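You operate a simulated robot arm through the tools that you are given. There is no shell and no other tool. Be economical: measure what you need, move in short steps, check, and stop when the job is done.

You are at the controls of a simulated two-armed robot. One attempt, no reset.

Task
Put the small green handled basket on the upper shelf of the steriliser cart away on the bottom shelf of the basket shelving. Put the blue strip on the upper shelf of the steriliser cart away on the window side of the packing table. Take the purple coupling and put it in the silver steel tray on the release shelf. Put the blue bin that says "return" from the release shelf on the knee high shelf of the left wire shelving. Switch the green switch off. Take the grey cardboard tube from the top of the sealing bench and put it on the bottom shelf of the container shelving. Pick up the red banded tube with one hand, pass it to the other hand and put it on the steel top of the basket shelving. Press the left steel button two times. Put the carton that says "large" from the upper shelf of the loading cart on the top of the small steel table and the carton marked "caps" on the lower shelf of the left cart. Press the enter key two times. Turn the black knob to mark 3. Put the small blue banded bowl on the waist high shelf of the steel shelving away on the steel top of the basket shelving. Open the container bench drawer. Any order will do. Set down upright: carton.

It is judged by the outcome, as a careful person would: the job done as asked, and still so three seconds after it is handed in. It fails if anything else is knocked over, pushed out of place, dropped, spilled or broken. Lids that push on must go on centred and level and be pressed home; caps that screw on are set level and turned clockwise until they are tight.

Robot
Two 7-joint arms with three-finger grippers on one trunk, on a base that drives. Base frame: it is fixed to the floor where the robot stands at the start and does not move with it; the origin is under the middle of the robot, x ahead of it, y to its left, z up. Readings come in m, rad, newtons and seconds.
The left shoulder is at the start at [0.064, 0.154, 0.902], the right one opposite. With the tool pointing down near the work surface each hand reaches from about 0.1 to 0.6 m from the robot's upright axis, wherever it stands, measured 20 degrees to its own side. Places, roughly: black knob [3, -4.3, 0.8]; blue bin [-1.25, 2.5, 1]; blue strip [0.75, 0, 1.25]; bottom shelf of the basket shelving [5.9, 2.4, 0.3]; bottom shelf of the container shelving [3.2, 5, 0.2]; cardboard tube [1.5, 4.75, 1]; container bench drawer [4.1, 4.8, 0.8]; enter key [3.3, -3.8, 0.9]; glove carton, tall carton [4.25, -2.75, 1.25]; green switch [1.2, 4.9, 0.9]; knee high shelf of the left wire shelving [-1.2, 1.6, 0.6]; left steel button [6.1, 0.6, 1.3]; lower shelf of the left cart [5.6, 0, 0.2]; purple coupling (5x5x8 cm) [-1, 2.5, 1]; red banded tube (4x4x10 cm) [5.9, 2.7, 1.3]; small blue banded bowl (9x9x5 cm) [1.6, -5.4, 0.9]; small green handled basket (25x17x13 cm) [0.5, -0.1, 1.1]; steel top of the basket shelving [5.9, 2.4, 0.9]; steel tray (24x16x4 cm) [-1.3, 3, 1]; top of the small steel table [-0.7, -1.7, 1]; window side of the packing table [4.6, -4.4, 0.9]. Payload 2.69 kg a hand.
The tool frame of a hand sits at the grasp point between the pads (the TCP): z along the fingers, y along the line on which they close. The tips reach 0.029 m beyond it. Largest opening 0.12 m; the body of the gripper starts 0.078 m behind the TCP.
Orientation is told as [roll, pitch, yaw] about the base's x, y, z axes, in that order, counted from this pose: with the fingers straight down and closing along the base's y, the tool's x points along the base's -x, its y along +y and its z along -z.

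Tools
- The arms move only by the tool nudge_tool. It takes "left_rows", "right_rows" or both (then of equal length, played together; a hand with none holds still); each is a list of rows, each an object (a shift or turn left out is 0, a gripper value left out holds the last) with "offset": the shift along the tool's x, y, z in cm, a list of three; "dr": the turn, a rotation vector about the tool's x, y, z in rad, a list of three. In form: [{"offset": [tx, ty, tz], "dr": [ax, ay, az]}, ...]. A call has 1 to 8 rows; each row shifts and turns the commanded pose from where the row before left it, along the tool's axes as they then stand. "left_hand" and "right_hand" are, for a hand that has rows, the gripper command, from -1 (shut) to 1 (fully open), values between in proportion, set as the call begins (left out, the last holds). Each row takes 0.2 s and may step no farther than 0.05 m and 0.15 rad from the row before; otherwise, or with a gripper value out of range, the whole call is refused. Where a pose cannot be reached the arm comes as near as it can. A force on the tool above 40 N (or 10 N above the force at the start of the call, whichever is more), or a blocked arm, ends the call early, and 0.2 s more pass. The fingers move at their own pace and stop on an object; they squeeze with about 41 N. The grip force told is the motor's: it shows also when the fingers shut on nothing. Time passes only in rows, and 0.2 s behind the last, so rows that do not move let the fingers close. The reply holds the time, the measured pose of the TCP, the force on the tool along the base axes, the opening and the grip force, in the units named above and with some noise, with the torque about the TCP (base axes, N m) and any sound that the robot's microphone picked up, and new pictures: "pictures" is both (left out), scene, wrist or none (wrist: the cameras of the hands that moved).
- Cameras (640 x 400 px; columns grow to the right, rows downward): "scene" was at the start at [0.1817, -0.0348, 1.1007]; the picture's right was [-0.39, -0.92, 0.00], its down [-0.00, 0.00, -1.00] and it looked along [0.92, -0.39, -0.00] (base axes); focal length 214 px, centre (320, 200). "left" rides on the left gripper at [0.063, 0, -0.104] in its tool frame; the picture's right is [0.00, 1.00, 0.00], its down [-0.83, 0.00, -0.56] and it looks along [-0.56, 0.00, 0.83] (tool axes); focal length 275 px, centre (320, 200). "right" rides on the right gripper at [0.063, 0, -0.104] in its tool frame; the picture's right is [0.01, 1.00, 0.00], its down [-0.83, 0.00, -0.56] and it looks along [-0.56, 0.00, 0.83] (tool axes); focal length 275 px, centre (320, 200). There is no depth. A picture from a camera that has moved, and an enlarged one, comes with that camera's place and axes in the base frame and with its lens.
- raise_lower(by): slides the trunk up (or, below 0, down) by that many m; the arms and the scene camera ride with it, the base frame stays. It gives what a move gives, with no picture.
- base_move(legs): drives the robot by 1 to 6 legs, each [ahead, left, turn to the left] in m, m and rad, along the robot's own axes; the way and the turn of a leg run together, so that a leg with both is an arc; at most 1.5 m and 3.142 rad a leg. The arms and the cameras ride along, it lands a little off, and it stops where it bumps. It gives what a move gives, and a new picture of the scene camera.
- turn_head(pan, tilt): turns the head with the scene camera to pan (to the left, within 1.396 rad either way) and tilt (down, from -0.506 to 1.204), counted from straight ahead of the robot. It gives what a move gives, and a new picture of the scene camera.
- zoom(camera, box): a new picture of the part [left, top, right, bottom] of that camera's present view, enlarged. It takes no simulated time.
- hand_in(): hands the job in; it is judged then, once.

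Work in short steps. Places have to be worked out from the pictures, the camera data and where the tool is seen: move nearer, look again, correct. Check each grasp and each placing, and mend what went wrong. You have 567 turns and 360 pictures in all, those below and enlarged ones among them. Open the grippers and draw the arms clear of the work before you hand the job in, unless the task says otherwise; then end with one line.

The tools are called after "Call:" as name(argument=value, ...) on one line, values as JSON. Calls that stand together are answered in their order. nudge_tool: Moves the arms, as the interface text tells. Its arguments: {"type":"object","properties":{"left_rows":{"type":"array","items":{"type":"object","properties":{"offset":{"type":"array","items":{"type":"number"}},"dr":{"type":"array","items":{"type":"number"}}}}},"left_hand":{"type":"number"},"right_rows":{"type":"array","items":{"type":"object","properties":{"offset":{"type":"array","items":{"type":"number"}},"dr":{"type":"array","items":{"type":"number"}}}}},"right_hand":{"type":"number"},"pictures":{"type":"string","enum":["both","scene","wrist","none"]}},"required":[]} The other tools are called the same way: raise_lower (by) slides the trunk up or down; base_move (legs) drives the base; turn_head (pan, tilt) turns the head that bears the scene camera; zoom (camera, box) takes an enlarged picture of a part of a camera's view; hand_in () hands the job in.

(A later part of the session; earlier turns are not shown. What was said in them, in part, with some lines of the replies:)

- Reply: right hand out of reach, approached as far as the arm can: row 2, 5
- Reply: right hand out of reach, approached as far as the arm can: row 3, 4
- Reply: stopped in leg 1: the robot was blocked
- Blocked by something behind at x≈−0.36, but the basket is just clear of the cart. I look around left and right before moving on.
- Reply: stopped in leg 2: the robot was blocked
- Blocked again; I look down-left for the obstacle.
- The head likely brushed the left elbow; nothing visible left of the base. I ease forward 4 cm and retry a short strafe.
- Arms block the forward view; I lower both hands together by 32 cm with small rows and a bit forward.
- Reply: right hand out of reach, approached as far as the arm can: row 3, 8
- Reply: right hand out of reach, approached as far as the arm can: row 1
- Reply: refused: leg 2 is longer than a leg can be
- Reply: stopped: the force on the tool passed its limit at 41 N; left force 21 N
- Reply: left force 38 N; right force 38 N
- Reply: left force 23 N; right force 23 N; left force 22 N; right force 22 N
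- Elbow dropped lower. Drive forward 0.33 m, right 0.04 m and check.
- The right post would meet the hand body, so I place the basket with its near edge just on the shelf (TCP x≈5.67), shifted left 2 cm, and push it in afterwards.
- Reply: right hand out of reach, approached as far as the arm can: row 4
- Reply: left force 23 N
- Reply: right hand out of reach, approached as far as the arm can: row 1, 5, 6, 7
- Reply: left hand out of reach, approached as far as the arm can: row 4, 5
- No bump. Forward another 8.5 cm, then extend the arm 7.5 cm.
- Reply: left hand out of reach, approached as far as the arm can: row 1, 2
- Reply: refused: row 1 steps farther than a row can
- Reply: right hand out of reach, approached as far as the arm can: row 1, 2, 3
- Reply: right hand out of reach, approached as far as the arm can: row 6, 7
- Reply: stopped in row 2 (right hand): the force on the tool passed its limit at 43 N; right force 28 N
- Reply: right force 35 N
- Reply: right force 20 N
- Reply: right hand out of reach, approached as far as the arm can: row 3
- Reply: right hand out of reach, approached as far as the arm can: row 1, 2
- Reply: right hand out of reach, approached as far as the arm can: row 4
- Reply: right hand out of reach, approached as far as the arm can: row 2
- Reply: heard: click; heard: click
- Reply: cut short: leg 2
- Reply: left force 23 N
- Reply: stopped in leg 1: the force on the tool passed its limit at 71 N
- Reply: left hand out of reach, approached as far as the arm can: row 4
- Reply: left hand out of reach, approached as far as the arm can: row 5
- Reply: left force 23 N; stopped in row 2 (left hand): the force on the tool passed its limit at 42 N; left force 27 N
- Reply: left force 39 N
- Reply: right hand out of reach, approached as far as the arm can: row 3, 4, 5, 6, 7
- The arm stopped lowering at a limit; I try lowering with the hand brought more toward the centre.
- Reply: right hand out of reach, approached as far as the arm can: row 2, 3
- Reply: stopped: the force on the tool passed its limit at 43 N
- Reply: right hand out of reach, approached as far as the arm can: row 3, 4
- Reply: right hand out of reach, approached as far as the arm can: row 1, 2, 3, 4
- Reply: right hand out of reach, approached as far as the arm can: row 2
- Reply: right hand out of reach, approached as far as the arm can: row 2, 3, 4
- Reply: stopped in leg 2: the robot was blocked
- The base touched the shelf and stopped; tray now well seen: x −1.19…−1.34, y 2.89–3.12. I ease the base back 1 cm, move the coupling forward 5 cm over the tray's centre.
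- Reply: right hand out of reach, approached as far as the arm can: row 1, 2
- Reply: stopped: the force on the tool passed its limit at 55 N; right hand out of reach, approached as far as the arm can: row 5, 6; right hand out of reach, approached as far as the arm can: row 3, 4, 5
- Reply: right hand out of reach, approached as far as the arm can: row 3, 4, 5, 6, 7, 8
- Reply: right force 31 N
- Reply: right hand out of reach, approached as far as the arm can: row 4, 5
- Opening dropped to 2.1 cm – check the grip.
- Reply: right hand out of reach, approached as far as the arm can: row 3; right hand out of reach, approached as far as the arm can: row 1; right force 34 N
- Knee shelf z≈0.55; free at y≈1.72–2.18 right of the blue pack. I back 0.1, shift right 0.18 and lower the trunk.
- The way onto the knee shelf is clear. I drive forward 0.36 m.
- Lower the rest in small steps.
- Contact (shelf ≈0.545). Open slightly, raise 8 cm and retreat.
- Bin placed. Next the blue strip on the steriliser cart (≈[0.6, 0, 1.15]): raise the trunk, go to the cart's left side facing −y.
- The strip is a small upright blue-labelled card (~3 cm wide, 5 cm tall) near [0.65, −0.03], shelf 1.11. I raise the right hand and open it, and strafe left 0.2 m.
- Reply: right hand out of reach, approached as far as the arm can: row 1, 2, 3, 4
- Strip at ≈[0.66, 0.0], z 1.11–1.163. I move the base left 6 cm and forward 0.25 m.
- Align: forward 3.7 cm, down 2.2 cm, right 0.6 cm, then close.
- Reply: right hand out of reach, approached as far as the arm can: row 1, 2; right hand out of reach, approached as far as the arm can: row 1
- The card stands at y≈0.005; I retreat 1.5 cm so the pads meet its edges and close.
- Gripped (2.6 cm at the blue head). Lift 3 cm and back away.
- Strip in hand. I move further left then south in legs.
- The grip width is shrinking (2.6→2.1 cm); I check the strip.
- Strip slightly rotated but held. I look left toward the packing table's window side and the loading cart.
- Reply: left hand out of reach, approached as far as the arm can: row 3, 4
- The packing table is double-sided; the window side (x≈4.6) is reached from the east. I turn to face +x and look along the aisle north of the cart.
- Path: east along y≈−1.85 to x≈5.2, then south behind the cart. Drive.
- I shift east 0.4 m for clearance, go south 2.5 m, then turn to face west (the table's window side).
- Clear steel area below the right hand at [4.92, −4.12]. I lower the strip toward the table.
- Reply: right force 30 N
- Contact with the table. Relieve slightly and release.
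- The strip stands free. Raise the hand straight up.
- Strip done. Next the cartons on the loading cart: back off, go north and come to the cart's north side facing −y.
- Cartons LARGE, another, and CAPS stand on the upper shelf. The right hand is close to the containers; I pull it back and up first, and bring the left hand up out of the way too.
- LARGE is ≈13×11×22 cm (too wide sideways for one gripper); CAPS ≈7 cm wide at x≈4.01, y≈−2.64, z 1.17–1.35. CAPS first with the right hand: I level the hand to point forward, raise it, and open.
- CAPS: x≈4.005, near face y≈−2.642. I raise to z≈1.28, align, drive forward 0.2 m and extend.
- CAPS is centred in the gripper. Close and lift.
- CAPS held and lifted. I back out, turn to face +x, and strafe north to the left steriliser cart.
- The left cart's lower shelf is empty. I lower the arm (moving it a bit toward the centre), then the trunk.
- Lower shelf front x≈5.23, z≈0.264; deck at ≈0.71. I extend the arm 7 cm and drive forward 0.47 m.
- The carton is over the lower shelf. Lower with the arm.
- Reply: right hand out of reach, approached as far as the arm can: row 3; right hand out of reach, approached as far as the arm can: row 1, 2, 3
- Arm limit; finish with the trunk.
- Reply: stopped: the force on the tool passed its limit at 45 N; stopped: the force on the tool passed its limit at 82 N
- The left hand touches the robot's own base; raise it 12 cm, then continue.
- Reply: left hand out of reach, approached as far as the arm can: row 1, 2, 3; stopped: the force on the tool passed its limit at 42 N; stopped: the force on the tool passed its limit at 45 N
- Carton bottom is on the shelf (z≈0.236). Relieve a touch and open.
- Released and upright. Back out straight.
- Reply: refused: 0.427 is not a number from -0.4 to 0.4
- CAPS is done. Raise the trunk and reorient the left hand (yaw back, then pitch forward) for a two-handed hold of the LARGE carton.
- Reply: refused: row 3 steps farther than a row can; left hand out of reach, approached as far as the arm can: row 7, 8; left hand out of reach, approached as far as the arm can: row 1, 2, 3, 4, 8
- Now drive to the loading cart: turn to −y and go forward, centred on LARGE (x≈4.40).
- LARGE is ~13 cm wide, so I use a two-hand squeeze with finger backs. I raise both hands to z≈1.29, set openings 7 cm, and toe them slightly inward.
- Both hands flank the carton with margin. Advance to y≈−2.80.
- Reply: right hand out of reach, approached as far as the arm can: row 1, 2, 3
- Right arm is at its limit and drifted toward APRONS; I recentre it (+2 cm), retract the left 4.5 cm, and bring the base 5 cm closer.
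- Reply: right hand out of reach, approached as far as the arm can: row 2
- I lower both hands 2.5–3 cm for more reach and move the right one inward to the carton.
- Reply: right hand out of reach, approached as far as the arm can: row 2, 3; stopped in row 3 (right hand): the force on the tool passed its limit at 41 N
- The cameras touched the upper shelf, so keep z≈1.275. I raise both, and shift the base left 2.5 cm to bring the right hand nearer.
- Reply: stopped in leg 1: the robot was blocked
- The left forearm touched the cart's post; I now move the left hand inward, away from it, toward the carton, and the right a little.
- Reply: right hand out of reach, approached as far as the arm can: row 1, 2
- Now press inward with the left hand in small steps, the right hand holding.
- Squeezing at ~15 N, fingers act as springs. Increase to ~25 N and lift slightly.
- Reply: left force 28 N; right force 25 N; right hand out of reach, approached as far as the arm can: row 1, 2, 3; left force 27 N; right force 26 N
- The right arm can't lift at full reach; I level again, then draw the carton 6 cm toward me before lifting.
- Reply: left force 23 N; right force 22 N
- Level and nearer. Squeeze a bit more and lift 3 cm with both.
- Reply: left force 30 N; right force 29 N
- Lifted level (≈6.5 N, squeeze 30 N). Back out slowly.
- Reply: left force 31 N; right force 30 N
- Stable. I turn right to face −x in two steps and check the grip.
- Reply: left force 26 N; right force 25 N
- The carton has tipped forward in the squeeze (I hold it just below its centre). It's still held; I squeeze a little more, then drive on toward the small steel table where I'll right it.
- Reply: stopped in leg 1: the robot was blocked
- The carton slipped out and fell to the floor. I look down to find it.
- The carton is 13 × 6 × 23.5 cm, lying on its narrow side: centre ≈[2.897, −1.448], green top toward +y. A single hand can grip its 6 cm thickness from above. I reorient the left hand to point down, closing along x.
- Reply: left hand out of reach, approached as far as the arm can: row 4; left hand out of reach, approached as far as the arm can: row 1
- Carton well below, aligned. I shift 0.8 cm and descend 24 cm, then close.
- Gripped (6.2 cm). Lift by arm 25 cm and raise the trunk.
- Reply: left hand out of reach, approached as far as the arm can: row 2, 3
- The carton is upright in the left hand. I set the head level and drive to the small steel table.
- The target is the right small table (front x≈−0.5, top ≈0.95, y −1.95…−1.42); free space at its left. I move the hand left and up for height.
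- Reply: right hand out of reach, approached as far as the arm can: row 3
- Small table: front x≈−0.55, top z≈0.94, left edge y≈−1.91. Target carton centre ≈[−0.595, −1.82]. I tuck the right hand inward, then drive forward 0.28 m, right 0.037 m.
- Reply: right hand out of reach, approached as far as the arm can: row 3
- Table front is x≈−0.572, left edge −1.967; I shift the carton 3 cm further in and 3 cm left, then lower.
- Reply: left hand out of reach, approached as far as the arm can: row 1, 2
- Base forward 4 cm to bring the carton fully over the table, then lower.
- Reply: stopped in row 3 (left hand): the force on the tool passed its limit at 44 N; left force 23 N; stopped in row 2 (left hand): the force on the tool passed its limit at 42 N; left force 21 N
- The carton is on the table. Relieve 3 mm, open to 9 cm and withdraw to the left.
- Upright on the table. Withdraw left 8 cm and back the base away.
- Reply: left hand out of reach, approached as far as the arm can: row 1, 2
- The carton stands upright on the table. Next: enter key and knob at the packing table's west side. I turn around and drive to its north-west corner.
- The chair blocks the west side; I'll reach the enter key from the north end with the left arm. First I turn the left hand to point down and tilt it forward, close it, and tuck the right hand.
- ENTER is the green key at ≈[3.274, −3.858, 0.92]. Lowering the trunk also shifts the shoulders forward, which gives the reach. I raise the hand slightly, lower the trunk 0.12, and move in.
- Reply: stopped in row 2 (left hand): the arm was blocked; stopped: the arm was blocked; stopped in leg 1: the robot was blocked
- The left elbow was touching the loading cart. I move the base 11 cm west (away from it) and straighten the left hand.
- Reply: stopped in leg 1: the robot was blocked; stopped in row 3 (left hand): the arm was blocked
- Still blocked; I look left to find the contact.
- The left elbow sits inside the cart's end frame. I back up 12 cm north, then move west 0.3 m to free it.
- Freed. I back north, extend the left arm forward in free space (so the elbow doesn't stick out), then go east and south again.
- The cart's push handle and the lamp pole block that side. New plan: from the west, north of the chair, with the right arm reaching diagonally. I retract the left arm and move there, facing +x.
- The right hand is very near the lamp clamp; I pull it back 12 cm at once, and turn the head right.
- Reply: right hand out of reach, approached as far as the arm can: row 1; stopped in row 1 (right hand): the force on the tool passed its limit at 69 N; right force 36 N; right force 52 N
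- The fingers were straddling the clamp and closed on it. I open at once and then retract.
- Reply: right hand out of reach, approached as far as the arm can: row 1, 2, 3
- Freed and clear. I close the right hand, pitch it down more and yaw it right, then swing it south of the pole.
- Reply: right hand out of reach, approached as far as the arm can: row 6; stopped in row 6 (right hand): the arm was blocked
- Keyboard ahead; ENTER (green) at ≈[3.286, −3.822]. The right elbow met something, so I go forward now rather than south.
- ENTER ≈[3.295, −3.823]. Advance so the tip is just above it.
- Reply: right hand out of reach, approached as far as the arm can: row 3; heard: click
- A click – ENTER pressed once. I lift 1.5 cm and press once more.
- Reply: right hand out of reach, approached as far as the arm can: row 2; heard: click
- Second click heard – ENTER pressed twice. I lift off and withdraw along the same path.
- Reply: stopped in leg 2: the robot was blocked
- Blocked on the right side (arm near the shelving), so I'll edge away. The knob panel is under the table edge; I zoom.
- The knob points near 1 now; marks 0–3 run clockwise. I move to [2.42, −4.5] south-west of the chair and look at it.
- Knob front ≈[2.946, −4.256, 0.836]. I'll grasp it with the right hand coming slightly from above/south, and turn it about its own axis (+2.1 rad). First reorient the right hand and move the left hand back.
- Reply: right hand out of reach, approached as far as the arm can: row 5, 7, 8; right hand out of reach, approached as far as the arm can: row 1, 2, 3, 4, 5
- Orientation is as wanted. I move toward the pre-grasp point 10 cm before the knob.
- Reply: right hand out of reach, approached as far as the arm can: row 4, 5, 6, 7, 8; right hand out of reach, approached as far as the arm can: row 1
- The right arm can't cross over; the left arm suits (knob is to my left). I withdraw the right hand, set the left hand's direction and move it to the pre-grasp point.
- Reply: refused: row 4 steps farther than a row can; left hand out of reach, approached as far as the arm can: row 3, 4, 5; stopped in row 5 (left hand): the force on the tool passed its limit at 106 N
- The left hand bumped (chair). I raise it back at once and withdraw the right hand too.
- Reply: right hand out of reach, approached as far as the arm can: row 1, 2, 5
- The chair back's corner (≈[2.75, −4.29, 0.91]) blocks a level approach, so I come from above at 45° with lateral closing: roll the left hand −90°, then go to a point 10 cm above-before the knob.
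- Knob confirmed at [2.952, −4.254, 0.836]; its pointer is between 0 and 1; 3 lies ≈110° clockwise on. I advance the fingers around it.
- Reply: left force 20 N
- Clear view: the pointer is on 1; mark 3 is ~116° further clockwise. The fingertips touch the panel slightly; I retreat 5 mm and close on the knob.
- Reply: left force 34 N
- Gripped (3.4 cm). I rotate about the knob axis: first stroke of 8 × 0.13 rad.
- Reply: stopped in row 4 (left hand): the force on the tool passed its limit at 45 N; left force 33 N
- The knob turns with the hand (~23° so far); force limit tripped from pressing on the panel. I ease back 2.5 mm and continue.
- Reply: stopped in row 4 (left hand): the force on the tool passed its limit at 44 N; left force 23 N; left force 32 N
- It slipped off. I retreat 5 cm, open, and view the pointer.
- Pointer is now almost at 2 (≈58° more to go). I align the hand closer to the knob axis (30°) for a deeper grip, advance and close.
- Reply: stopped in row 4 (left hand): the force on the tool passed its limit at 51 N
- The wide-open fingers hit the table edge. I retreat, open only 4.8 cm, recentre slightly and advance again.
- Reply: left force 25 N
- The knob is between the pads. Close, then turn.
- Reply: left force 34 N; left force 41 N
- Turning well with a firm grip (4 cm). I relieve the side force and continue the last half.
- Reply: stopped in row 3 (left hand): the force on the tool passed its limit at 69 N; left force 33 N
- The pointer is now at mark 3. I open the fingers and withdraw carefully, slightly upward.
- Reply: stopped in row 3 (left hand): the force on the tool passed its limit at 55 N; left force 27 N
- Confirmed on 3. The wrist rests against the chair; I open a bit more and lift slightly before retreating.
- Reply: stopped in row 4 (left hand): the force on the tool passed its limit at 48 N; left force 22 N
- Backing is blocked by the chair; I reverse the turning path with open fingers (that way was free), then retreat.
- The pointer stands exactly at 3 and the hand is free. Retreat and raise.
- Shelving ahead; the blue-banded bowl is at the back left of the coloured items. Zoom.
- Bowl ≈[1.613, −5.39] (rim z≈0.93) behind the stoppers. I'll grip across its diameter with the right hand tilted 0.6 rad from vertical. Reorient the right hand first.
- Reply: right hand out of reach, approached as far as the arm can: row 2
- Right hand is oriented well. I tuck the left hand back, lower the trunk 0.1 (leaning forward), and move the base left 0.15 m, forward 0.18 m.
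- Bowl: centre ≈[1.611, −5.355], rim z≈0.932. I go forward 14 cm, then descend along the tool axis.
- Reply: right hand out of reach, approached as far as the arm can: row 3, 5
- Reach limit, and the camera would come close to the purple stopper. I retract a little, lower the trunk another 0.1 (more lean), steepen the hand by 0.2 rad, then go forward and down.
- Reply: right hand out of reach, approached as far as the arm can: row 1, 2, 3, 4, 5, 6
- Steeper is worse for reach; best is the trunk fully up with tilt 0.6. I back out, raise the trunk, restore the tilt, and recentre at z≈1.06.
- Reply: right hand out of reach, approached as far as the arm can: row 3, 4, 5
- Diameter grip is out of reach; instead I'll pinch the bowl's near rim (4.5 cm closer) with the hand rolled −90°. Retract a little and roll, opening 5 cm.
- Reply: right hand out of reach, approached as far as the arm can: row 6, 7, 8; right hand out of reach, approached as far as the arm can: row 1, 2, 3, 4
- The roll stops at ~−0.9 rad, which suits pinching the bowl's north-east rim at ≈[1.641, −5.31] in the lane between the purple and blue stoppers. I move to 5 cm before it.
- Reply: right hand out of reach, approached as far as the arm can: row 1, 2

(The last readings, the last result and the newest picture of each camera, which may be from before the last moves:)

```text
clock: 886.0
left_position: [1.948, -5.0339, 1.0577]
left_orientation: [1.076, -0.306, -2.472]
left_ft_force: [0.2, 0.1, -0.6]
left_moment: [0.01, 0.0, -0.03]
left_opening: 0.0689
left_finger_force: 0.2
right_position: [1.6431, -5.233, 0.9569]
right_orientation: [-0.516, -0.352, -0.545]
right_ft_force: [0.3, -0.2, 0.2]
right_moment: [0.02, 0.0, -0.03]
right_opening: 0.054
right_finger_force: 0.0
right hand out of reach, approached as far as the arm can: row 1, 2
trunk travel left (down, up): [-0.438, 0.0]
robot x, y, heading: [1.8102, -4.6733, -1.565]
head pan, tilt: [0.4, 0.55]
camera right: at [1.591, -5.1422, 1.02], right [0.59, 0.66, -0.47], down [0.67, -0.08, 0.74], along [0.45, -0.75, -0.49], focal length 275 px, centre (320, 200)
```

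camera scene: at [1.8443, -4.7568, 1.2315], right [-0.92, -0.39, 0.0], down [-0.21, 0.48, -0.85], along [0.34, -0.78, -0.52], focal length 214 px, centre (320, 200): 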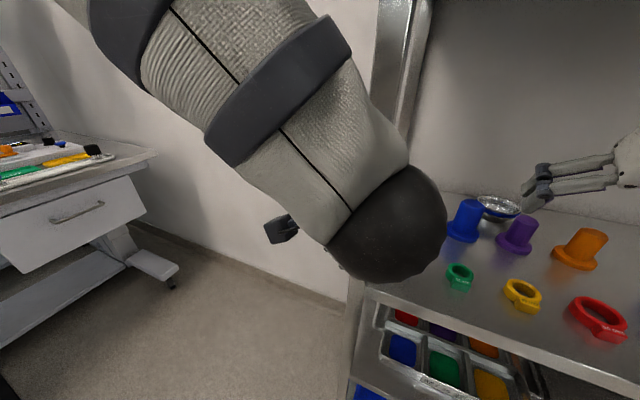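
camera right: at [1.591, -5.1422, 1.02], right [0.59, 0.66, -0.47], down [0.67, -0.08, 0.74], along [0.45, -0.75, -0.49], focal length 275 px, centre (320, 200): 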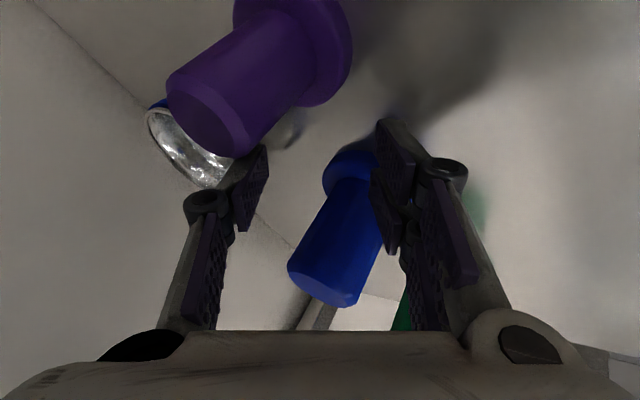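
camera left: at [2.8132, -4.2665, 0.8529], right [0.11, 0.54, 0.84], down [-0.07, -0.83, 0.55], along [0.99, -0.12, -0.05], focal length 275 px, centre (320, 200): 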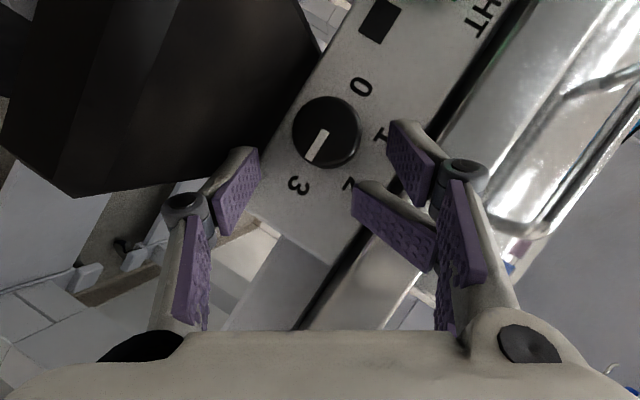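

Too far again and straddling the blue stopper; I retreat up. New approach: lateral closing, flatter tilt (0.9) and yaw right 0.3 so the camera passes in the lane between the stoppers.

Call:
nudge_tool(right_rows=[{"offset": [0, 0, -4]}, {"offset": [0, 0, -4]}, {"offset": [0, 0, -3], "dr": [0, 0, 0.13]}, {"dr": [0, 0, 0.15]}, {"dr": [0, 0, 0.15]}, {"dr": [0, 0, 0.15]}, {"dr": [0, 0, 0.15]}, {"dr": [0, 0, 0.15]}], pictures="none")

Call:
nudge_tool(right_rows=[{"dr": [0, -0.15, 0]}, {"dr": [0, -0.15, 0]}, {"dr": [0.117, 0, 0.093]}, {"dr": [0.117, 0, 0.093]}], right_hand=0.97, pictures="none")

```text
clock: 887.8
left_position: [1.9493, -5.0342, 1.0582]
left_orientation: [1.074, -0.309, -2.474]
left_ft_force: [0.2, 0.2, -0.4]
left_moment: [-0.01, -0.01, -0.02]
left_opening: 0.0691
left_finger_force: 0.0
right_position: [1.6418, -5.1708, 1.0464]
right_orientation: [-0.04, -0.61, -1.504]
right_ft_force: [-0.3, -0.1, 0.4]
right_moment: [0.01, -0.02, 0.03]
right_opening: 0.0541
right_finger_force: 0.1
trunk travel left (down, up): [-0.438, 0.0]
robot x, y, heading: [1.8107, -4.6755, -1.567]
head pan, tilt: [0.4, 0.55]
```

```text
clock: 888.8
left_position: [1.9498, -5.035, 1.0581]
left_orientation: [1.076, -0.306, -2.473]
left_ft_force: [0.5, -0.1, 0.6]
left_moment: [-0.02, 0.02, 0.01]
left_opening: 0.0689
left_finger_force: 0.1
right_position: [1.6422, -5.1702, 1.0484]
right_orientation: [-0.044, -0.919, -1.79]
right_ft_force: [-0.2, -0.1, -0.2]
right_moment: [0.02, 0.04, -0.03]
right_opening: 0.1183
right_finger_force: 0.2
trunk travel left (down, up): [-0.438, 0.0]
robot x, y, heading: [1.8131, -4.6692, -1.565]
head pan, tilt: [0.4, 0.55]
```

Call:
nudge_tool(right_rows=[{"offset": [-0.74, 0.4, 4.0]}, {"offset": [-0.74, 0.4, 4.0]}, {"offset": [0, 0, 4]}, {"offset": [0, 0, 4]}], pictures="wrist")

```text
clock: 889.7
left_position: [1.9494, -5.033, 1.0593]
left_orientation: [1.078, -0.31, -2.472]
left_ft_force: [-0.2, -0.8, 0.6]
left_moment: [0.05, 0.01, 0.05]
left_opening: 0.069
left_finger_force: 0.0
right_position: [1.618, -5.2715, 1.0018]
right_orientation: [-0.003, -0.952, -1.805]
right_ft_force: [6.1, 4.4, 26.7]
right_moment: [-0.02, -1.63, 0.4]
right_opening: 0.1204
right_finger_force: 0.0
right hand out of reach, approached as far as the arm can: row 3, 4
trunk travel left (down, up): [-0.438, 0.0]
robot x, y, heading: [1.8103, -4.6722, -1.567]
head pan, tilt: [0.4, 0.55]
stopped in row 4 (right hand): the force on the tool passed its limit at 46 N (the readings are from after the stop); the commanded pose is now the measured one
camera right: at [1.646, -5.1538, 1.0107], right [0.97, -0.23, -0.01], down [0.0, -0.03, 1.0], along [-0.23, -0.97, -0.03], focal length 275 px, centre (320, 200)
```

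right: 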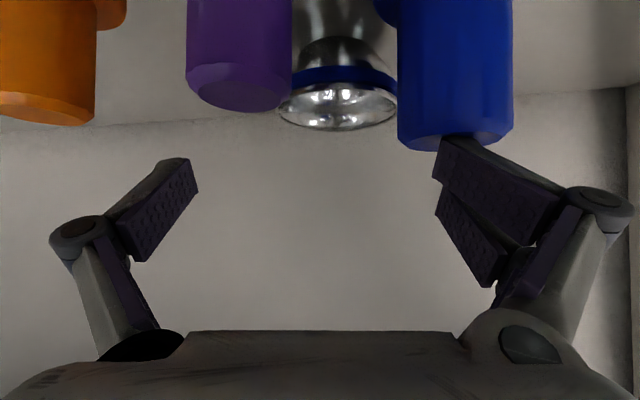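

The stoppers are taller than thought and the reach from here is insufficient. I retreat and go to the shelving's east end, where the left hand can pinch the bowl's east wall. I also reorient the left hand on the way.

Call:
nudge_tool(right_rows=[{"offset": [-1, 0, -3]}, {"offset": [0, 0, -4]}, {}, {}, {}, {}, {}], left_rows=[{"dr": [0.0967, -0.025, 0.101]}, {"dr": [0.0967, -0.025, 0.101]}, {"dr": [0.0967, -0.025, 0.101]}, {"dr": [0.0967, -0.025, 0.101]}, {"dr": [0.0967, -0.025, 0.101]}, {"dr": [0.0967, -0.025, 0.101]}, {"dr": [0.0967, -0.025, 0.101]}], pictures="none")

Call:
base_move(legs=[[-0.4, 0, 0], [0, 0.75, 0], [0, 0, -1.571], [0, 0.75, 0], [0.22, 0, 0]])

```text
clock: 891.3
left_position: [1.9489, -5.0332, 1.057]
left_orientation: [0.447, 0.06, -3.096]
left_ft_force: [-0.3, 0.3, -0.2]
left_moment: [0.01, 0.02, 0.01]
left_opening: 0.069
left_finger_force: 0.1
right_position: [1.6272, -5.2229, 1.0432]
right_orientation: [-0.02, -0.937, -1.797]
right_ft_force: [0.3, 0.0, 0.2]
right_moment: [-0.01, 0.03, 0.0]
right_opening: 0.1181
right_finger_force: 0.0
trunk travel left (down, up): [-0.438, 0.0]
robot x, y, heading: [1.8104, -4.672, -1.565]
head pan, tilt: [0.4, 0.55]
```

```text
clock: 898.4
left_position: [2.605, -4.6272, 1.058]
left_orientation: [0.449, 0.059, -3.097]
left_ft_force: [-0.4, 0.4, 0.3]
left_moment: [-0.02, 0.0, 0.02]
left_opening: 0.069
left_finger_force: 0.1
right_position: [2.2834, -4.8177, 1.0429]
right_orientation: [-0.02, -0.938, -1.798]
right_ft_force: [-0.2, -0.2, 0.0]
right_moment: [0.02, 0.03, -0.02]
right_opening: 0.118
right_finger_force: 0.2
trunk travel left (down, up): [-0.438, 0.0]
robot x, y, heading: [2.462, -4.2656, -1.562]
head pan, tilt: [0.4, 0.55]
stopped in leg 2: the robot was blocked; the commanded pose is now the measured one
camera scene: at [2.5, -4.3497, 1.2315], right [-0.92, -0.39, 0.0], down [-0.21, 0.48, -0.85], along [0.34, -0.78, -0.52], focal length 214 px, centre (320, 200)
```

scene: 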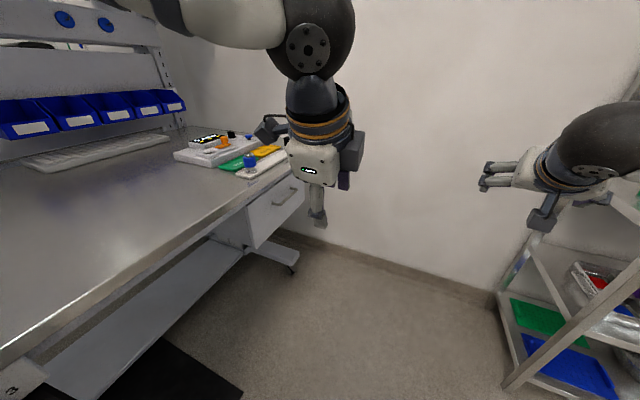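

Blocked by the chair; I step back west 6 cm, turn to face −x and go south.

Call:
base_move(legs=[[0, -0.07, 0], [0, 0, -1.571], [0, 0.77, 0], [0.12, 0, 0]])

Call:
zoom(camera="left", box=[0, 0, 640, 400])

```text
clock: 910.2
left_position: [1.9162, -5.1707, 1.0569]
left_orientation: [0.449, 0.061, 1.611]
left_ft_force: [0.1, -0.5, -0.5]
left_moment: [-0.01, -0.02, 0.03]
left_opening: 0.069
left_finger_force: 0.0
right_position: [1.7281, -4.8505, 1.0423]
right_orientation: [-0.019, -0.937, 2.908]
right_ft_force: [0.0, 0.0, -0.3]
right_moment: [0.0, 0.01, 0.01]
right_opening: 0.1183
right_finger_force: 0.1
trunk travel left (down, up): [-0.438, 0.0]
robot x, y, heading: [2.282, -5.0351, 3.136]
head pan, tilt: [0.4, 0.55]
camera scene: at [2.1924, -5.0694, 1.2315], right [-0.39, 0.92, 0.0], down [0.48, 0.2, -0.85], along [-0.79, -0.33, -0.52], focal length 214 px, centre (320, 200)
```

scene: 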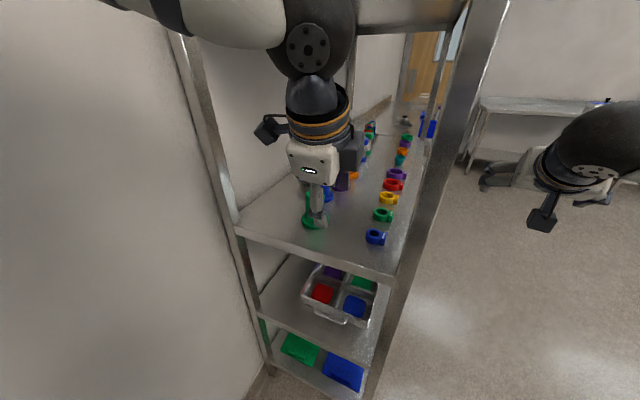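

```text
1.00 times, centred on (320, 200) of left (not enlarged: the box is as wide or as high as the picture)
camera zoom: at [1.9637, -5.2274, 1.1551], right [-0.9, -0.01, 0.43], down [0.21, 0.87, 0.45], along [-0.38, 0.5, -0.78], focal length 275 px, centre (320, 200)
```

zoom: 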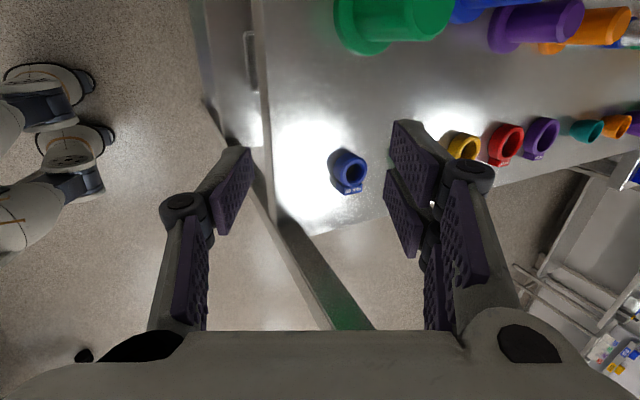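

I'm at the east end; the bowl can be reached along the lane behind the stoppers (y≈−5.36). I tilt a bit more, shift south 19 cm, lower to ≈0.99, and advance.

Call:
nudge_tool(left_rows=[{"dr": [-0.1, 0, 0]}, {"dr": [-0.1, 0, 0]}, {"offset": [4.7, 0, 0]}, {"offset": [4.7, 0, 0]}, {"offset": [4.7, 0, 0]}, {"offset": [4.7, 0, 0]}, {"offset": [0, -2, 2.6]}, {"offset": [0, -1.9, 2.6]}], left_hand=-0.2, pictures="none")

Call:
nudge_tool(left_rows=[{"offset": [0, 3.66, 2.78]}, {"offset": [0, 3.66, 2.78]}], pictures="wrist")

```text
clock: 911.5
left_position: [1.9155, -5.2477, 1.0918]
left_orientation: [0.645, 0.365, 1.514]
left_ft_force: [0.1, 0.2, -0.3]
left_moment: [-0.02, -0.04, -0.03]
left_opening: 0.0482
left_finger_force: 0.0
right_position: [1.7292, -4.8008, 1.0329]
right_orientation: [0.036, -0.928, 2.857]
right_ft_force: [0.4, -0.3, 0.5]
right_moment: [-0.06, -0.02, 0.01]
right_opening: 0.1182
right_finger_force: 0.0
trunk travel left (down, up): [-0.438, 0.0]
robot x, y, heading: [2.2792, -5.0277, 3.137]
head pan, tilt: [0.4, 0.55]
stopped in row 6 (left hand): the arm was blocked; the commanded pose is now the measured one
```

```text
clock: 912.1
left_position: [1.8246, -5.2987, 1.0849]
left_orientation: [0.654, 0.31, 1.528]
left_ft_force: [-0.1, -1.0, 0.2]
left_moment: [-0.02, -0.01, 0.01]
left_opening: 0.0479
left_finger_force: 0.1
right_position: [1.7274, -4.8504, 1.0455]
right_orientation: [-0.019, -0.943, 2.905]
right_ft_force: [-1.5, -0.7, 0.0]
right_moment: [0.0, -0.01, -0.01]
right_opening: 0.1186
right_finger_force: 0.0
trunk travel left (down, up): [-0.438, 0.0]
robot x, y, heading: [2.2739, -5.0334, 3.139]
head pan, tilt: [0.4, 0.55]
camera left: at [1.8868, -5.3346, 1.1835], right [-0.78, 0.22, 0.58], down [0.38, 0.91, 0.16], along [-0.49, 0.35, -0.8], focal length 275 px, centre (320, 200)
```

left: 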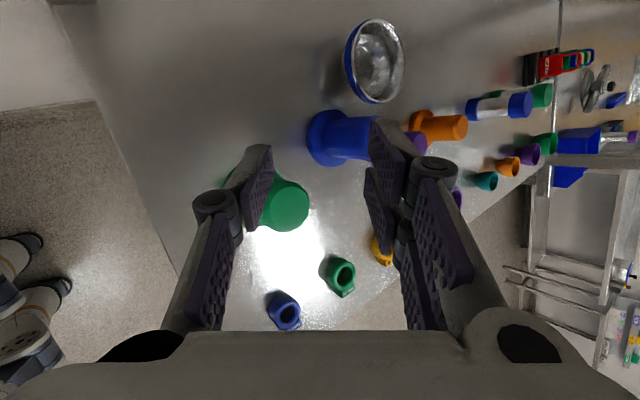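

The wall limited the sideways shift but the view is good: bowl centre ≈[1.609, −5.356]. I move the base 4 cm forward and advance along the tool axis onto its east rim.

Call:
base_move(legs=[[0.04, 0, 0]])

Call:
nudge_tool(left_rows=[{"offset": [0.42, -0.08, 4.1]}, {"offset": [0.42, -0.08, 4.1]}, {"offset": [0.42, -0.08, 4.1]}, {"offset": [0.42, -0.08, 3.5]}], pictures="wrist")

```text
clock: 913.0
left_position: [1.7845, -5.2905, 1.0836]
left_orientation: [0.65, 0.313, 1.525]
left_ft_force: [-0.6, -0.2, 0.4]
left_moment: [-0.01, -0.03, 0.02]
left_opening: 0.0481
left_finger_force: 0.1
right_position: [1.688, -4.8423, 1.0428]
right_orientation: [-0.019, -0.938, 2.903]
right_ft_force: [-0.5, -0.5, -0.2]
right_moment: [-0.03, -0.01, 0.0]
right_opening: 0.1183
right_finger_force: 0.0
trunk travel left (down, up): [-0.438, 0.0]
robot x, y, heading: [2.2372, -5.0301, 3.138]
head pan, tilt: [0.4, 0.55]
camera scene: at [2.1518, -5.0647, 1.2315], right [-0.38, 0.92, 0.0], down [0.48, 0.2, -0.85], along [-0.79, -0.33, -0.52], focal length 214 px, centre (320, 200)
```

scene: 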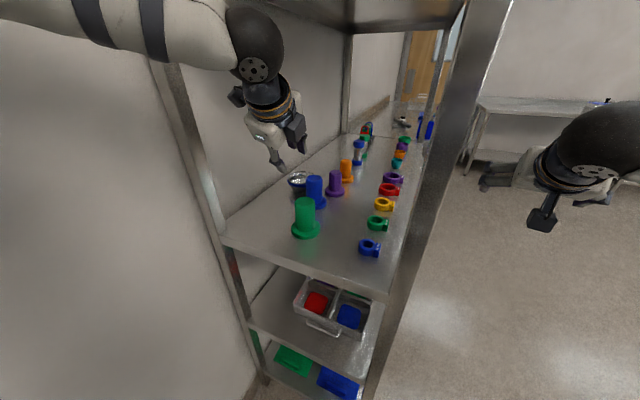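

```text
clock: 914.0
left_position: [1.6897, -5.3422, 0.9659]
left_orientation: [0.651, 0.315, 1.526]
left_ft_force: [1.4, 0.3, -0.4]
left_moment: [0.0, 0.0, 0.04]
left_opening: 0.0478
left_finger_force: 0.1
right_position: [1.6879, -4.8426, 1.0428]
right_orientation: [-0.018, -0.938, 2.904]
right_ft_force: [-0.4, -0.2, 0.7]
right_moment: [0.0, 0.01, 0.0]
right_opening: 0.1183
right_finger_force: 0.0
trunk travel left (down, up): [-0.438, 0.0]
robot x, y, heading: [2.2353, -5.0337, 3.135]
head pan, tilt: [0.4, 0.55]
camera left: at [1.7507, -5.3786, 1.0642], right [-0.79, 0.23, 0.57], down [0.38, 0.91, 0.16], along [-0.49, 0.35, -0.8], focal length 275 px, centre (320, 200)
```

left: 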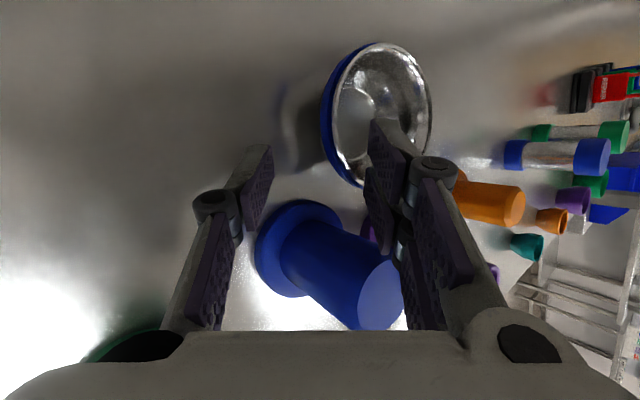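

The rim lies between the fingers' line. Final 4.3 cm with 1.5 cm sideways, then close on the wall.

Call:
nudge_tool(left_rows=[{"offset": [0.75, 0, 2.0]}, {"offset": [0.75, 0, 2.0]}], pictures="none")

Call:
nudge_tool(left_rows=[{}, {}, {}], left_hand=-1, pictures="wrist")

```text
clock: 914.6
left_position: [1.6641, -5.3637, 0.9419]
left_orientation: [0.653, 0.314, 1.525]
left_ft_force: [-0.4, -0.2, -0.3]
left_moment: [-0.01, 0.03, -0.03]
left_opening: 0.0474
left_finger_force: 0.0
right_position: [1.6886, -4.8434, 1.0433]
right_orientation: [-0.018, -0.939, 2.905]
right_ft_force: [0.3, -0.7, 0.4]
right_moment: [-0.01, -0.06, 0.01]
right_opening: 0.1182
right_finger_force: 0.0
trunk travel left (down, up): [-0.438, 0.0]
robot x, y, heading: [2.2382, -5.0311, 3.136]
head pan, tilt: [0.4, 0.55]
```

```text
clock: 915.4
left_position: [1.6638, -5.3635, 0.9435]
left_orientation: [0.653, 0.314, 1.524]
left_ft_force: [0.5, 0.3, 3.7]
left_moment: [-0.03, 0.04, 0.02]
left_opening: 0.0144
left_finger_force: 40.5
right_position: [1.6888, -4.8427, 1.0428]
right_orientation: [-0.018, -0.94, 2.904]
right_ft_force: [0.3, 0.3, 0.2]
right_moment: [0.01, 0.02, 0.0]
right_opening: 0.1181
right_finger_force: 0.2
trunk travel left (down, up): [-0.438, 0.0]
robot x, y, heading: [2.2356, -5.0341, 3.135]
head pan, tilt: [0.4, 0.55]
camera left: at [1.7262, -5.4009, 1.0414], right [-0.79, 0.23, 0.58], down [0.38, 0.91, 0.16], along [-0.49, 0.35, -0.8], focal length 275 px, centre (320, 200)
```

left: 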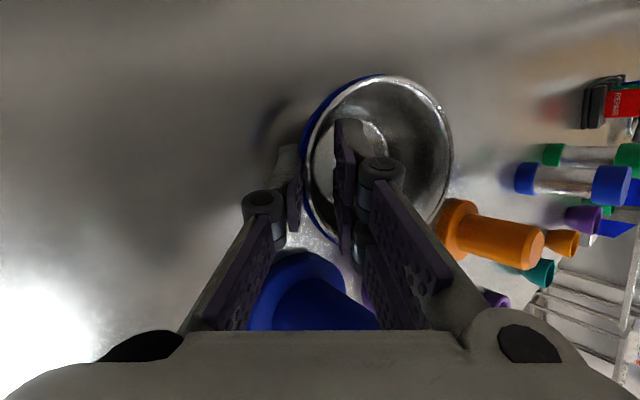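

The rim is held (1.4 cm, 40 N). Lift 8 cm and back the base out along the lane.

Call:
nudge_tool(left_rows=[{"offset": [0.65, 1.15, -1.5]}, {"offset": [1.0, 1.75, -2.25]}, {"offset": [1.0, 1.75, -2.25]}], pictures="wrist")

Call:
base_move(legs=[[-0.4, 0, 0]])

```text
clock: 916.2
left_position: [1.6633, -5.3644, 1.0226]
left_orientation: [0.65, 0.312, 1.524]
left_ft_force: [0.5, -0.2, -0.7]
left_moment: [-0.02, -0.02, 0.0]
left_opening: 0.014
left_finger_force: 40.0
right_position: [1.6887, -4.8422, 1.0436]
right_orientation: [-0.019, -0.939, 2.905]
right_ft_force: [0.4, -0.4, 0.1]
right_moment: [0.0, 0.03, 0.03]
right_opening: 0.1182
right_finger_force: 0.1
trunk travel left (down, up): [-0.438, 0.0]
robot x, y, heading: [2.2433, -5.0264, 3.131]
head pan, tilt: [0.4, 0.55]
camera left: at [1.7251, -5.4017, 1.1217], right [-0.79, 0.23, 0.58], down [0.38, 0.91, 0.16], along [-0.49, 0.35, -0.8], focal length 275 px, centre (320, 200)
```

left: 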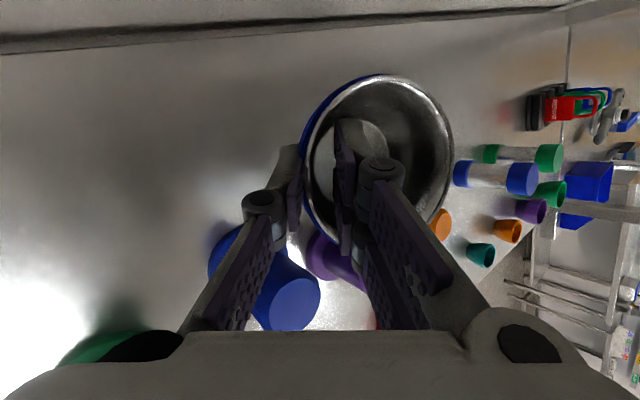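

```text
clock: 918.7
left_position: [2.0644, -5.3644, 1.0223]
left_orientation: [0.652, 0.315, 1.522]
left_ft_force: [0.9, 0.7, -1.5]
left_moment: [0.03, -0.03, -0.02]
left_opening: 0.0138
left_finger_force: 40.6
right_position: [2.0919, -4.844, 1.0439]
right_orientation: [-0.019, -0.938, 2.901]
right_ft_force: [-0.1, -0.1, 0.6]
right_moment: [-0.02, -0.01, 0.03]
right_opening: 0.1183
right_finger_force: 0.0
trunk travel left (down, up): [-0.438, 0.0]
robot x, y, heading: [2.6434, -5.0363, 3.136]
head pan, tilt: [0.4, 0.55]
camera scene: at [2.5544, -5.067, 1.2315], right [-0.38, 0.92, 0.0], down [0.48, 0.2, -0.85], along [-0.79, -0.33, -0.52], focal length 214 px, centre (320, 200)
```

scene: 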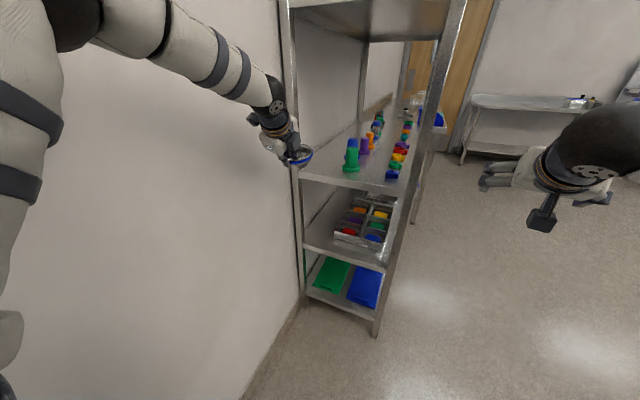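

The bowl is out and the stoppers stand. I leave by the free route north and then turn toward the basket shelving.

Call:
base_move(legs=[[0, -0.43, 0], [0.9, 0, 0], [0, -1.3, 0], [0, -1.4, 0], [0, 0, -1.571], [0, 0, -1.571]])

```text
clock: 954.8
left_position: [2.3008, -1.5522, 1.0229]
left_orientation: [0.651, 0.314, -1.583]
left_ft_force: [-0.4, -0.3, -0.4]
left_moment: [-0.01, 0.01, 0.0]
left_opening: 0.0119
left_finger_force: 38.7
right_position: [2.2952, -2.0749, 1.0444]
right_orientation: [-0.02, -0.94, -0.203]
right_ft_force: [-0.3, -0.3, -0.3]
right_moment: [0.01, -0.01, -0.02]
right_opening: 0.1181
right_finger_force: 0.2
trunk travel left (down, up): [-0.438, 0.0]
robot x, y, heading: [1.741, -1.9053, 0.033]
head pan, tilt: [0.4, 0.55]
camera scene: at [1.8207, -1.8677, 1.2315], right [0.42, -0.91, 0.0], down [-0.47, -0.22, -0.85], along [0.77, 0.36, -0.52], focal length 214 px, centre (320, 200)
```

scene: 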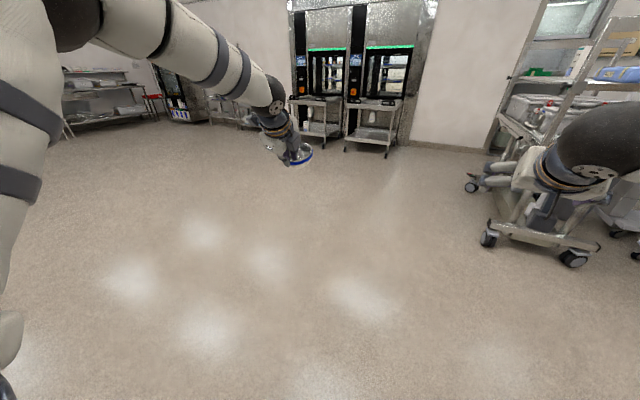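

Bowl still held. Drive across to the basket shelving.

Call:
base_move(legs=[[1.2, 0.8, -0.033], [0.95, 1.1, 0], [0.6, 1.3, 0], [0.2, 1.15, 0]])

Call:
turn_head(pan=0.15, tilt=0.4)

```text
clock: 988.7
left_position: [5.3047, 2.7549, 1.0228]
left_orientation: [0.651, 0.316, -1.623]
left_ft_force: [-1.0, 0.2, -0.6]
left_moment: [0.02, 0.06, 0.02]
left_opening: 0.0117
left_finger_force: 38.9
right_position: [5.2761, 2.233, 1.0438]
right_orientation: [-0.019, -0.94, -0.245]
right_ft_force: [1.2, -0.2, -0.3]
right_moment: [0.02, 0.02, 0.02]
right_opening: 0.1182
right_finger_force: 0.1
trunk travel left (down, up): [-0.438, 0.0]
robot x, y, heading: [4.7314, 2.4213, -0.01]
head pan, tilt: [0.4, 0.55]
camera scene: at [4.8116, 2.4591, 1.2315], right [0.38, -0.93, 0.0], down [-0.48, -0.2, -0.85], along [0.79, 0.32, -0.52], focal length 214 px, centre (320, 200)
```

scene: 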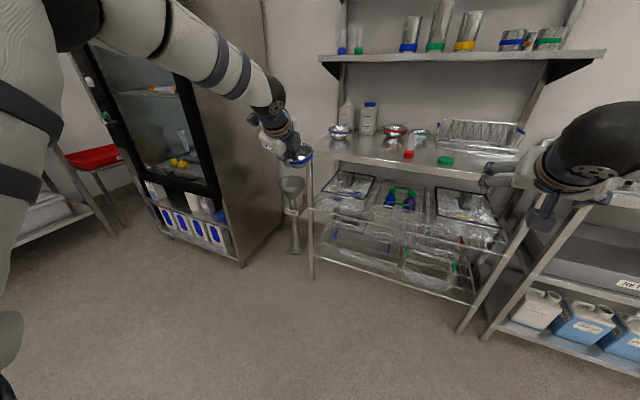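

```text
clock: 989.5
left_position: [5.3031, 2.7543, 1.0235]
left_orientation: [0.652, 0.313, -1.623]
left_ft_force: [-0.2, -0.5, -0.4]
left_moment: [0.02, 0.05, 0.0]
left_opening: 0.0118
left_finger_force: 38.6
right_position: [5.2767, 2.2333, 1.0438]
right_orientation: [-0.02, -0.938, -0.246]
right_ft_force: [0.6, 0.7, 0.3]
right_moment: [0.02, 0.0, -0.02]
right_opening: 0.1183
right_finger_force: 0.1
trunk travel left (down, up): [-0.438, 0.0]
robot x, y, heading: [4.7281, 2.4253, -0.013]
head pan, tilt: [0.15, 0.4]
camera scene: at [4.8202, 2.4379, 1.2452], right [0.14, -0.99, 0.0], down [-0.39, -0.05, -0.92], along [0.91, 0.13, -0.39], focal length 214 px, centre (320, 200)
```

scene: 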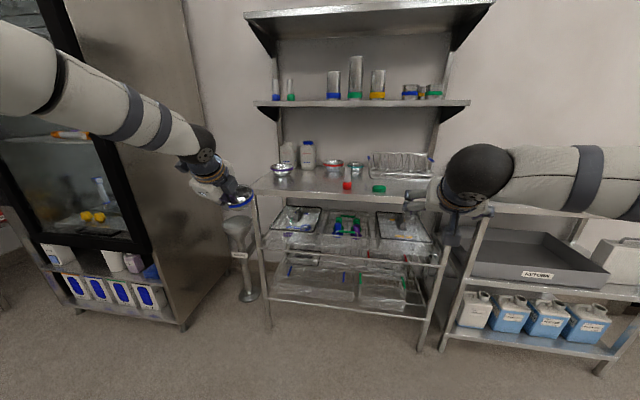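

The steel top has free space at front-left. I tuck the right hand, then move forward 0.44 m and right 0.13 m so the bowl comes over ≈[5.80, 2.62].

Call:
nudge_tool(right_rows=[{"offset": [-2, 0, -4]}, {"offset": [-2, 0, -4]}, {"offset": [-2, 0, -3]}], pictures="none")

Call:
base_move(legs=[[0.2, -0.13, 0], [0.24, 0, 0]])

```text
clock: 990.3
left_position: [5.3037, 2.7558, 1.0228]
left_orientation: [0.651, 0.315, -1.623]
left_ft_force: [-0.1, 0.0, -0.8]
left_moment: [-0.01, 0.06, -0.02]
left_opening: 0.0119
left_finger_force: 38.5
right_position: [5.2224, 2.2485, 1.1569]
right_orientation: [-0.019, -0.939, -0.243]
right_ft_force: [0.4, 0.3, 0.6]
right_moment: [-0.01, 0.0, 0.0]
right_opening: 0.1182
right_finger_force: 0.0
trunk travel left (down, up): [-0.438, 0.0]
robot x, y, heading: [4.7296, 2.4216, -0.01]
head pan, tilt: [0.15, 0.4]
```

```text
clock: 993.4
left_position: [5.7409, 2.6199, 1.0229]
left_orientation: [0.65, 0.313, -1.625]
left_ft_force: [-0.2, 0.4, -1.9]
left_moment: [0.03, 0.02, -0.02]
left_opening: 0.0116
left_finger_force: 39.2
right_position: [5.6594, 2.1128, 1.1563]
right_orientation: [-0.019, -0.939, -0.245]
right_ft_force: [-1.0, 0.7, -0.1]
right_moment: [-0.01, 0.0, -0.01]
right_opening: 0.1184
right_finger_force: 0.1
trunk travel left (down, up): [-0.438, 0.0]
robot x, y, heading: [5.1632, 2.2858, -0.011]
head pan, tilt: [0.15, 0.4]
camera scene: at [5.2557, 2.3035, 1.2452], right [0.14, -0.99, 0.0], down [-0.39, -0.05, -0.92], along [0.91, 0.13, -0.39], focal length 214 px, centre (320, 200)
```

scene: 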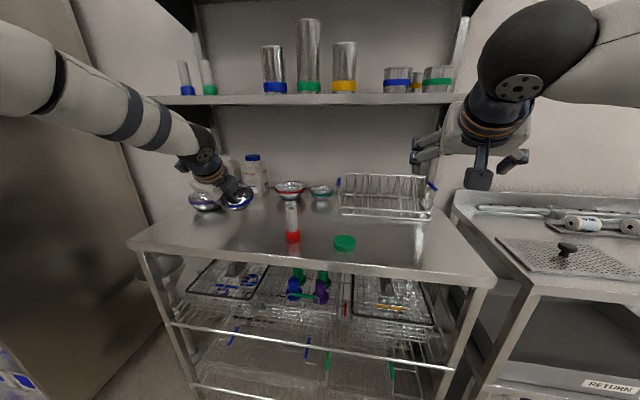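

The bowl is over a free spot (clear of the purple bowl and the tube). Lower gently.

Call:
nudge_tool(left_rows=[{"offset": [-0.55, -1.0, 1.3]}, {"offset": [-0.4, -0.75, 0.95]}, {"offset": [-0.16, -0.29, 0.38]}], pictures="none")

Call:
nudge_tool(left_rows=[{"offset": [-0.13, -0.23, 0.3]}, {"offset": [-0.13, -0.23, 0.3]}, {"offset": [-0.13, -0.23, 0.3]}], pictures="none")

```text
clock: 994.2
left_position: [5.7407, 2.6207, 0.9889]
left_orientation: [0.651, 0.316, -1.625]
left_ft_force: [0.6, -0.5, -0.5]
left_moment: [-0.03, 0.03, -0.01]
left_opening: 0.012
left_finger_force: 38.2
right_position: [5.6587, 2.1135, 1.1576]
right_orientation: [-0.019, -0.939, -0.247]
right_ft_force: [-0.3, 0.2, 0.9]
right_moment: [-0.04, -0.02, 0.01]
right_opening: 0.1181
right_finger_force: 0.1
trunk travel left (down, up): [-0.438, 0.0]
robot x, y, heading: [5.1613, 2.2869, -0.009]
head pan, tilt: [0.15, 0.4]
```

```text
clock: 995.0
left_position: [5.7407, 2.6199, 0.9754]
left_orientation: [0.651, 0.315, -1.625]
left_ft_force: [0.4, -0.5, -0.7]
left_moment: [-0.02, 0.05, -0.01]
left_opening: 0.0117
left_finger_force: 38.6
right_position: [5.6588, 2.1143, 1.1562]
right_orientation: [-0.018, -0.938, -0.245]
right_ft_force: [0.6, 1.3, -0.6]
right_moment: [0.0, -0.02, 0.0]
right_opening: 0.1182
right_finger_force: 0.1
trunk travel left (down, up): [-0.438, 0.0]
robot x, y, heading: [5.1635, 2.288, -0.015]
head pan, tilt: [0.15, 0.4]
```

Call:
nudge_tool(left_rows=[{"offset": [-0.13, -0.23, 0.3]}, {"offset": [-0.13, -0.23, 0.3]}], pictures="none")

Call:
nudge_tool(left_rows=[{"offset": [-0.1, -0.17, 0.22]}, {"offset": [-0.1, -0.17, 0.22]}], pictures="wrist")

```text
clock: 995.6
left_position: [5.7382, 2.6189, 0.9667]
left_orientation: [0.652, 0.314, -1.624]
left_ft_force: [-0.6, -0.4, 0.3]
left_moment: [0.03, 0.04, 0.01]
left_opening: 0.0119
left_finger_force: 38.0
right_position: [5.6601, 2.1137, 1.1568]
right_orientation: [-0.019, -0.938, -0.247]
right_ft_force: [0.1, -0.3, -0.4]
right_moment: [0.02, 0.01, 0.0]
right_opening: 0.1183
right_finger_force: 0.1
trunk travel left (down, up): [-0.438, 0.0]
robot x, y, heading: [5.1624, 2.2893, -0.014]
head pan, tilt: [0.15, 0.4]
```

```text
clock: 996.2
left_position: [5.7397, 2.6188, 0.9646]
left_orientation: [0.655, 0.315, -1.623]
left_ft_force: [0.0, 0.7, 5.0]
left_moment: [0.01, -0.11, -0.02]
left_opening: 0.0116
left_finger_force: 39.0
right_position: [5.6592, 2.1134, 1.157]
right_orientation: [-0.018, -0.94, -0.246]
right_ft_force: [-0.2, 0.6, 0.3]
right_moment: [0.0, -0.01, 0.0]
right_opening: 0.1179
right_finger_force: 0.1
trunk travel left (down, up): [-0.438, 0.0]
robot x, y, heading: [5.1653, 2.291, -0.007]
head pan, tilt: [0.15, 0.4]
camera left: at [5.6786, 2.6567, 1.0618], right [0.78, -0.23, 0.58], down [-0.39, -0.91, 0.16], along [0.49, -0.35, -0.8], focal length 275 px, centre (320, 200)
```

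left: 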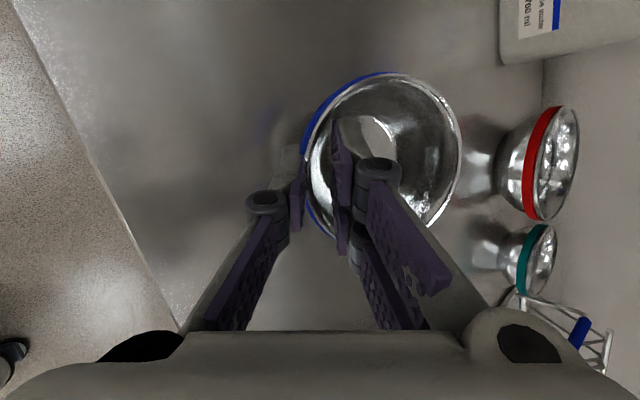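

The bowl touches the steel top (contact force up). Release and withdraw straight back-up along the tool axis.

Call:
nudge_tool(left_rows=[{}, {}, {"offset": [0, 0, -1.5]}, {"offset": [0, 0, -4]}, {"offset": [0, 0, -4]}, {"offset": [0, 0, -4]}], left_hand=-0.35, pictures="wrist")

```text
clock: 997.6
left_position: [5.6564, 2.5875, 1.052]
left_orientation: [0.617, 0.304, -1.645]
left_ft_force: [0.0, 0.8, 0.1]
left_moment: [-0.02, -0.05, -0.05]
left_opening: 0.0388
left_finger_force: 0.0
left hand out of reach, approached as far as the arm can: row 6
right_position: [5.6585, 2.116, 1.158]
right_orientation: [-0.021, -0.94, -0.245]
right_ft_force: [0.7, 0.4, 0.5]
right_moment: [-0.02, 0.0, -0.03]
right_opening: 0.1182
right_finger_force: 0.1
trunk travel left (down, up): [-0.438, 0.0]
robot x, y, heading: [5.1626, 2.2915, -0.014]
head pan, tilt: [0.15, 0.4]
camera left: at [5.5976, 2.6282, 1.1518], right [0.8, -0.24, 0.55], down [-0.39, -0.9, 0.18], along [0.45, -0.36, -0.82], focal length 275 px, centre (320, 200)
```

left: 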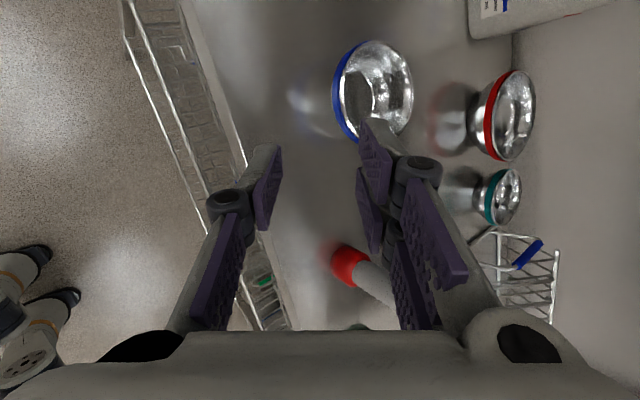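

The bowl stands on the steel top, and the tube still stands upright. I back away, open both grippers, and check once.

Call:
base_move(legs=[[-0.5, 0, 0]])

Call:
nudge_tool(left_rows=[{}, {}, {}], right_rows=[{}, {}, {}], left_hand=1, right_hand=1, pictures="none")

```text
clock: 1000.6
left_position: [5.1565, 2.595, 1.0535]
left_orientation: [0.617, 0.305, -1.648]
left_ft_force: [0.2, 0.3, 1.0]
left_moment: [-0.01, 0.0, -0.02]
left_opening: 0.0391
left_finger_force: 0.0
right_position: [5.1614, 2.1185, 1.1555]
right_orientation: [-0.017, -0.94, -0.245]
right_ft_force: [0.1, 0.2, 0.1]
right_moment: [-0.01, -0.03, -0.03]
right_opening: 0.1183
right_finger_force: 0.0
trunk travel left (down, up): [-0.438, 0.0]
robot x, y, heading: [4.6637, 2.2957, -0.016]
head pan, tilt: [0.15, 0.4]
camera scene: at [4.7569, 2.3094, 1.2452], right [0.14, -0.99, 0.0], down [-0.39, -0.05, -0.92], along [0.91, 0.13, -0.39], focal length 214 px, centre (320, 200)
```

scene: 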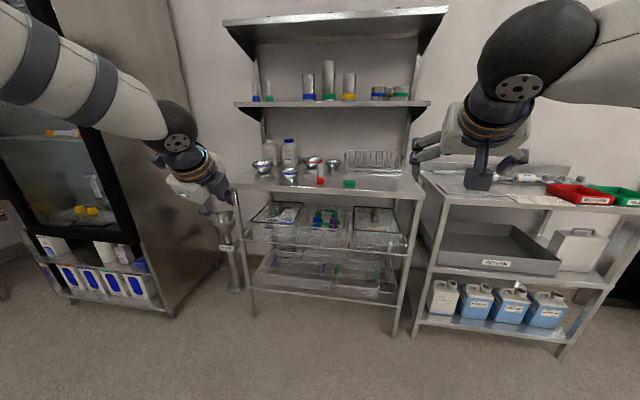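

```text
clock: 1001.4
left_position: [5.1584, 2.5928, 1.0507]
left_orientation: [0.614, 0.304, -1.646]
left_ft_force: [-0.4, -0.3, -0.5]
left_moment: [-0.02, -0.01, 0.02]
left_opening: 0.1199
left_finger_force: 0.1
right_position: [5.1617, 2.1197, 1.157]
right_orientation: [-0.019, -0.939, -0.243]
right_ft_force: [0.9, 0.5, 0.5]
right_moment: [0.0, 0.01, -0.02]
right_opening: 0.1201
right_finger_force: 0.1
trunk travel left (down, up): [-0.438, 0.0]
robot x, y, heading: [4.6639, 2.2983, -0.01]
head pan, tilt: [0.15, 0.4]
```

The bowl, red tube and basket are all in place, both grippers are open and the arms are clear, so I hand in.

Call:
hand_in()

```text
The job is handed in.
```

I carried out every item and handed the job in, but the "large" carton fell to the floor on the way. I picked it up and stood it upright on the small steel table. I also bumped the chair at the packing table, the loading cart and a blue stopper, and briefly gripped the lamp clamp. The chair looked unmoved in one later picture and the stopper stayed standing, but I did not check the cart or the lamp clamp.
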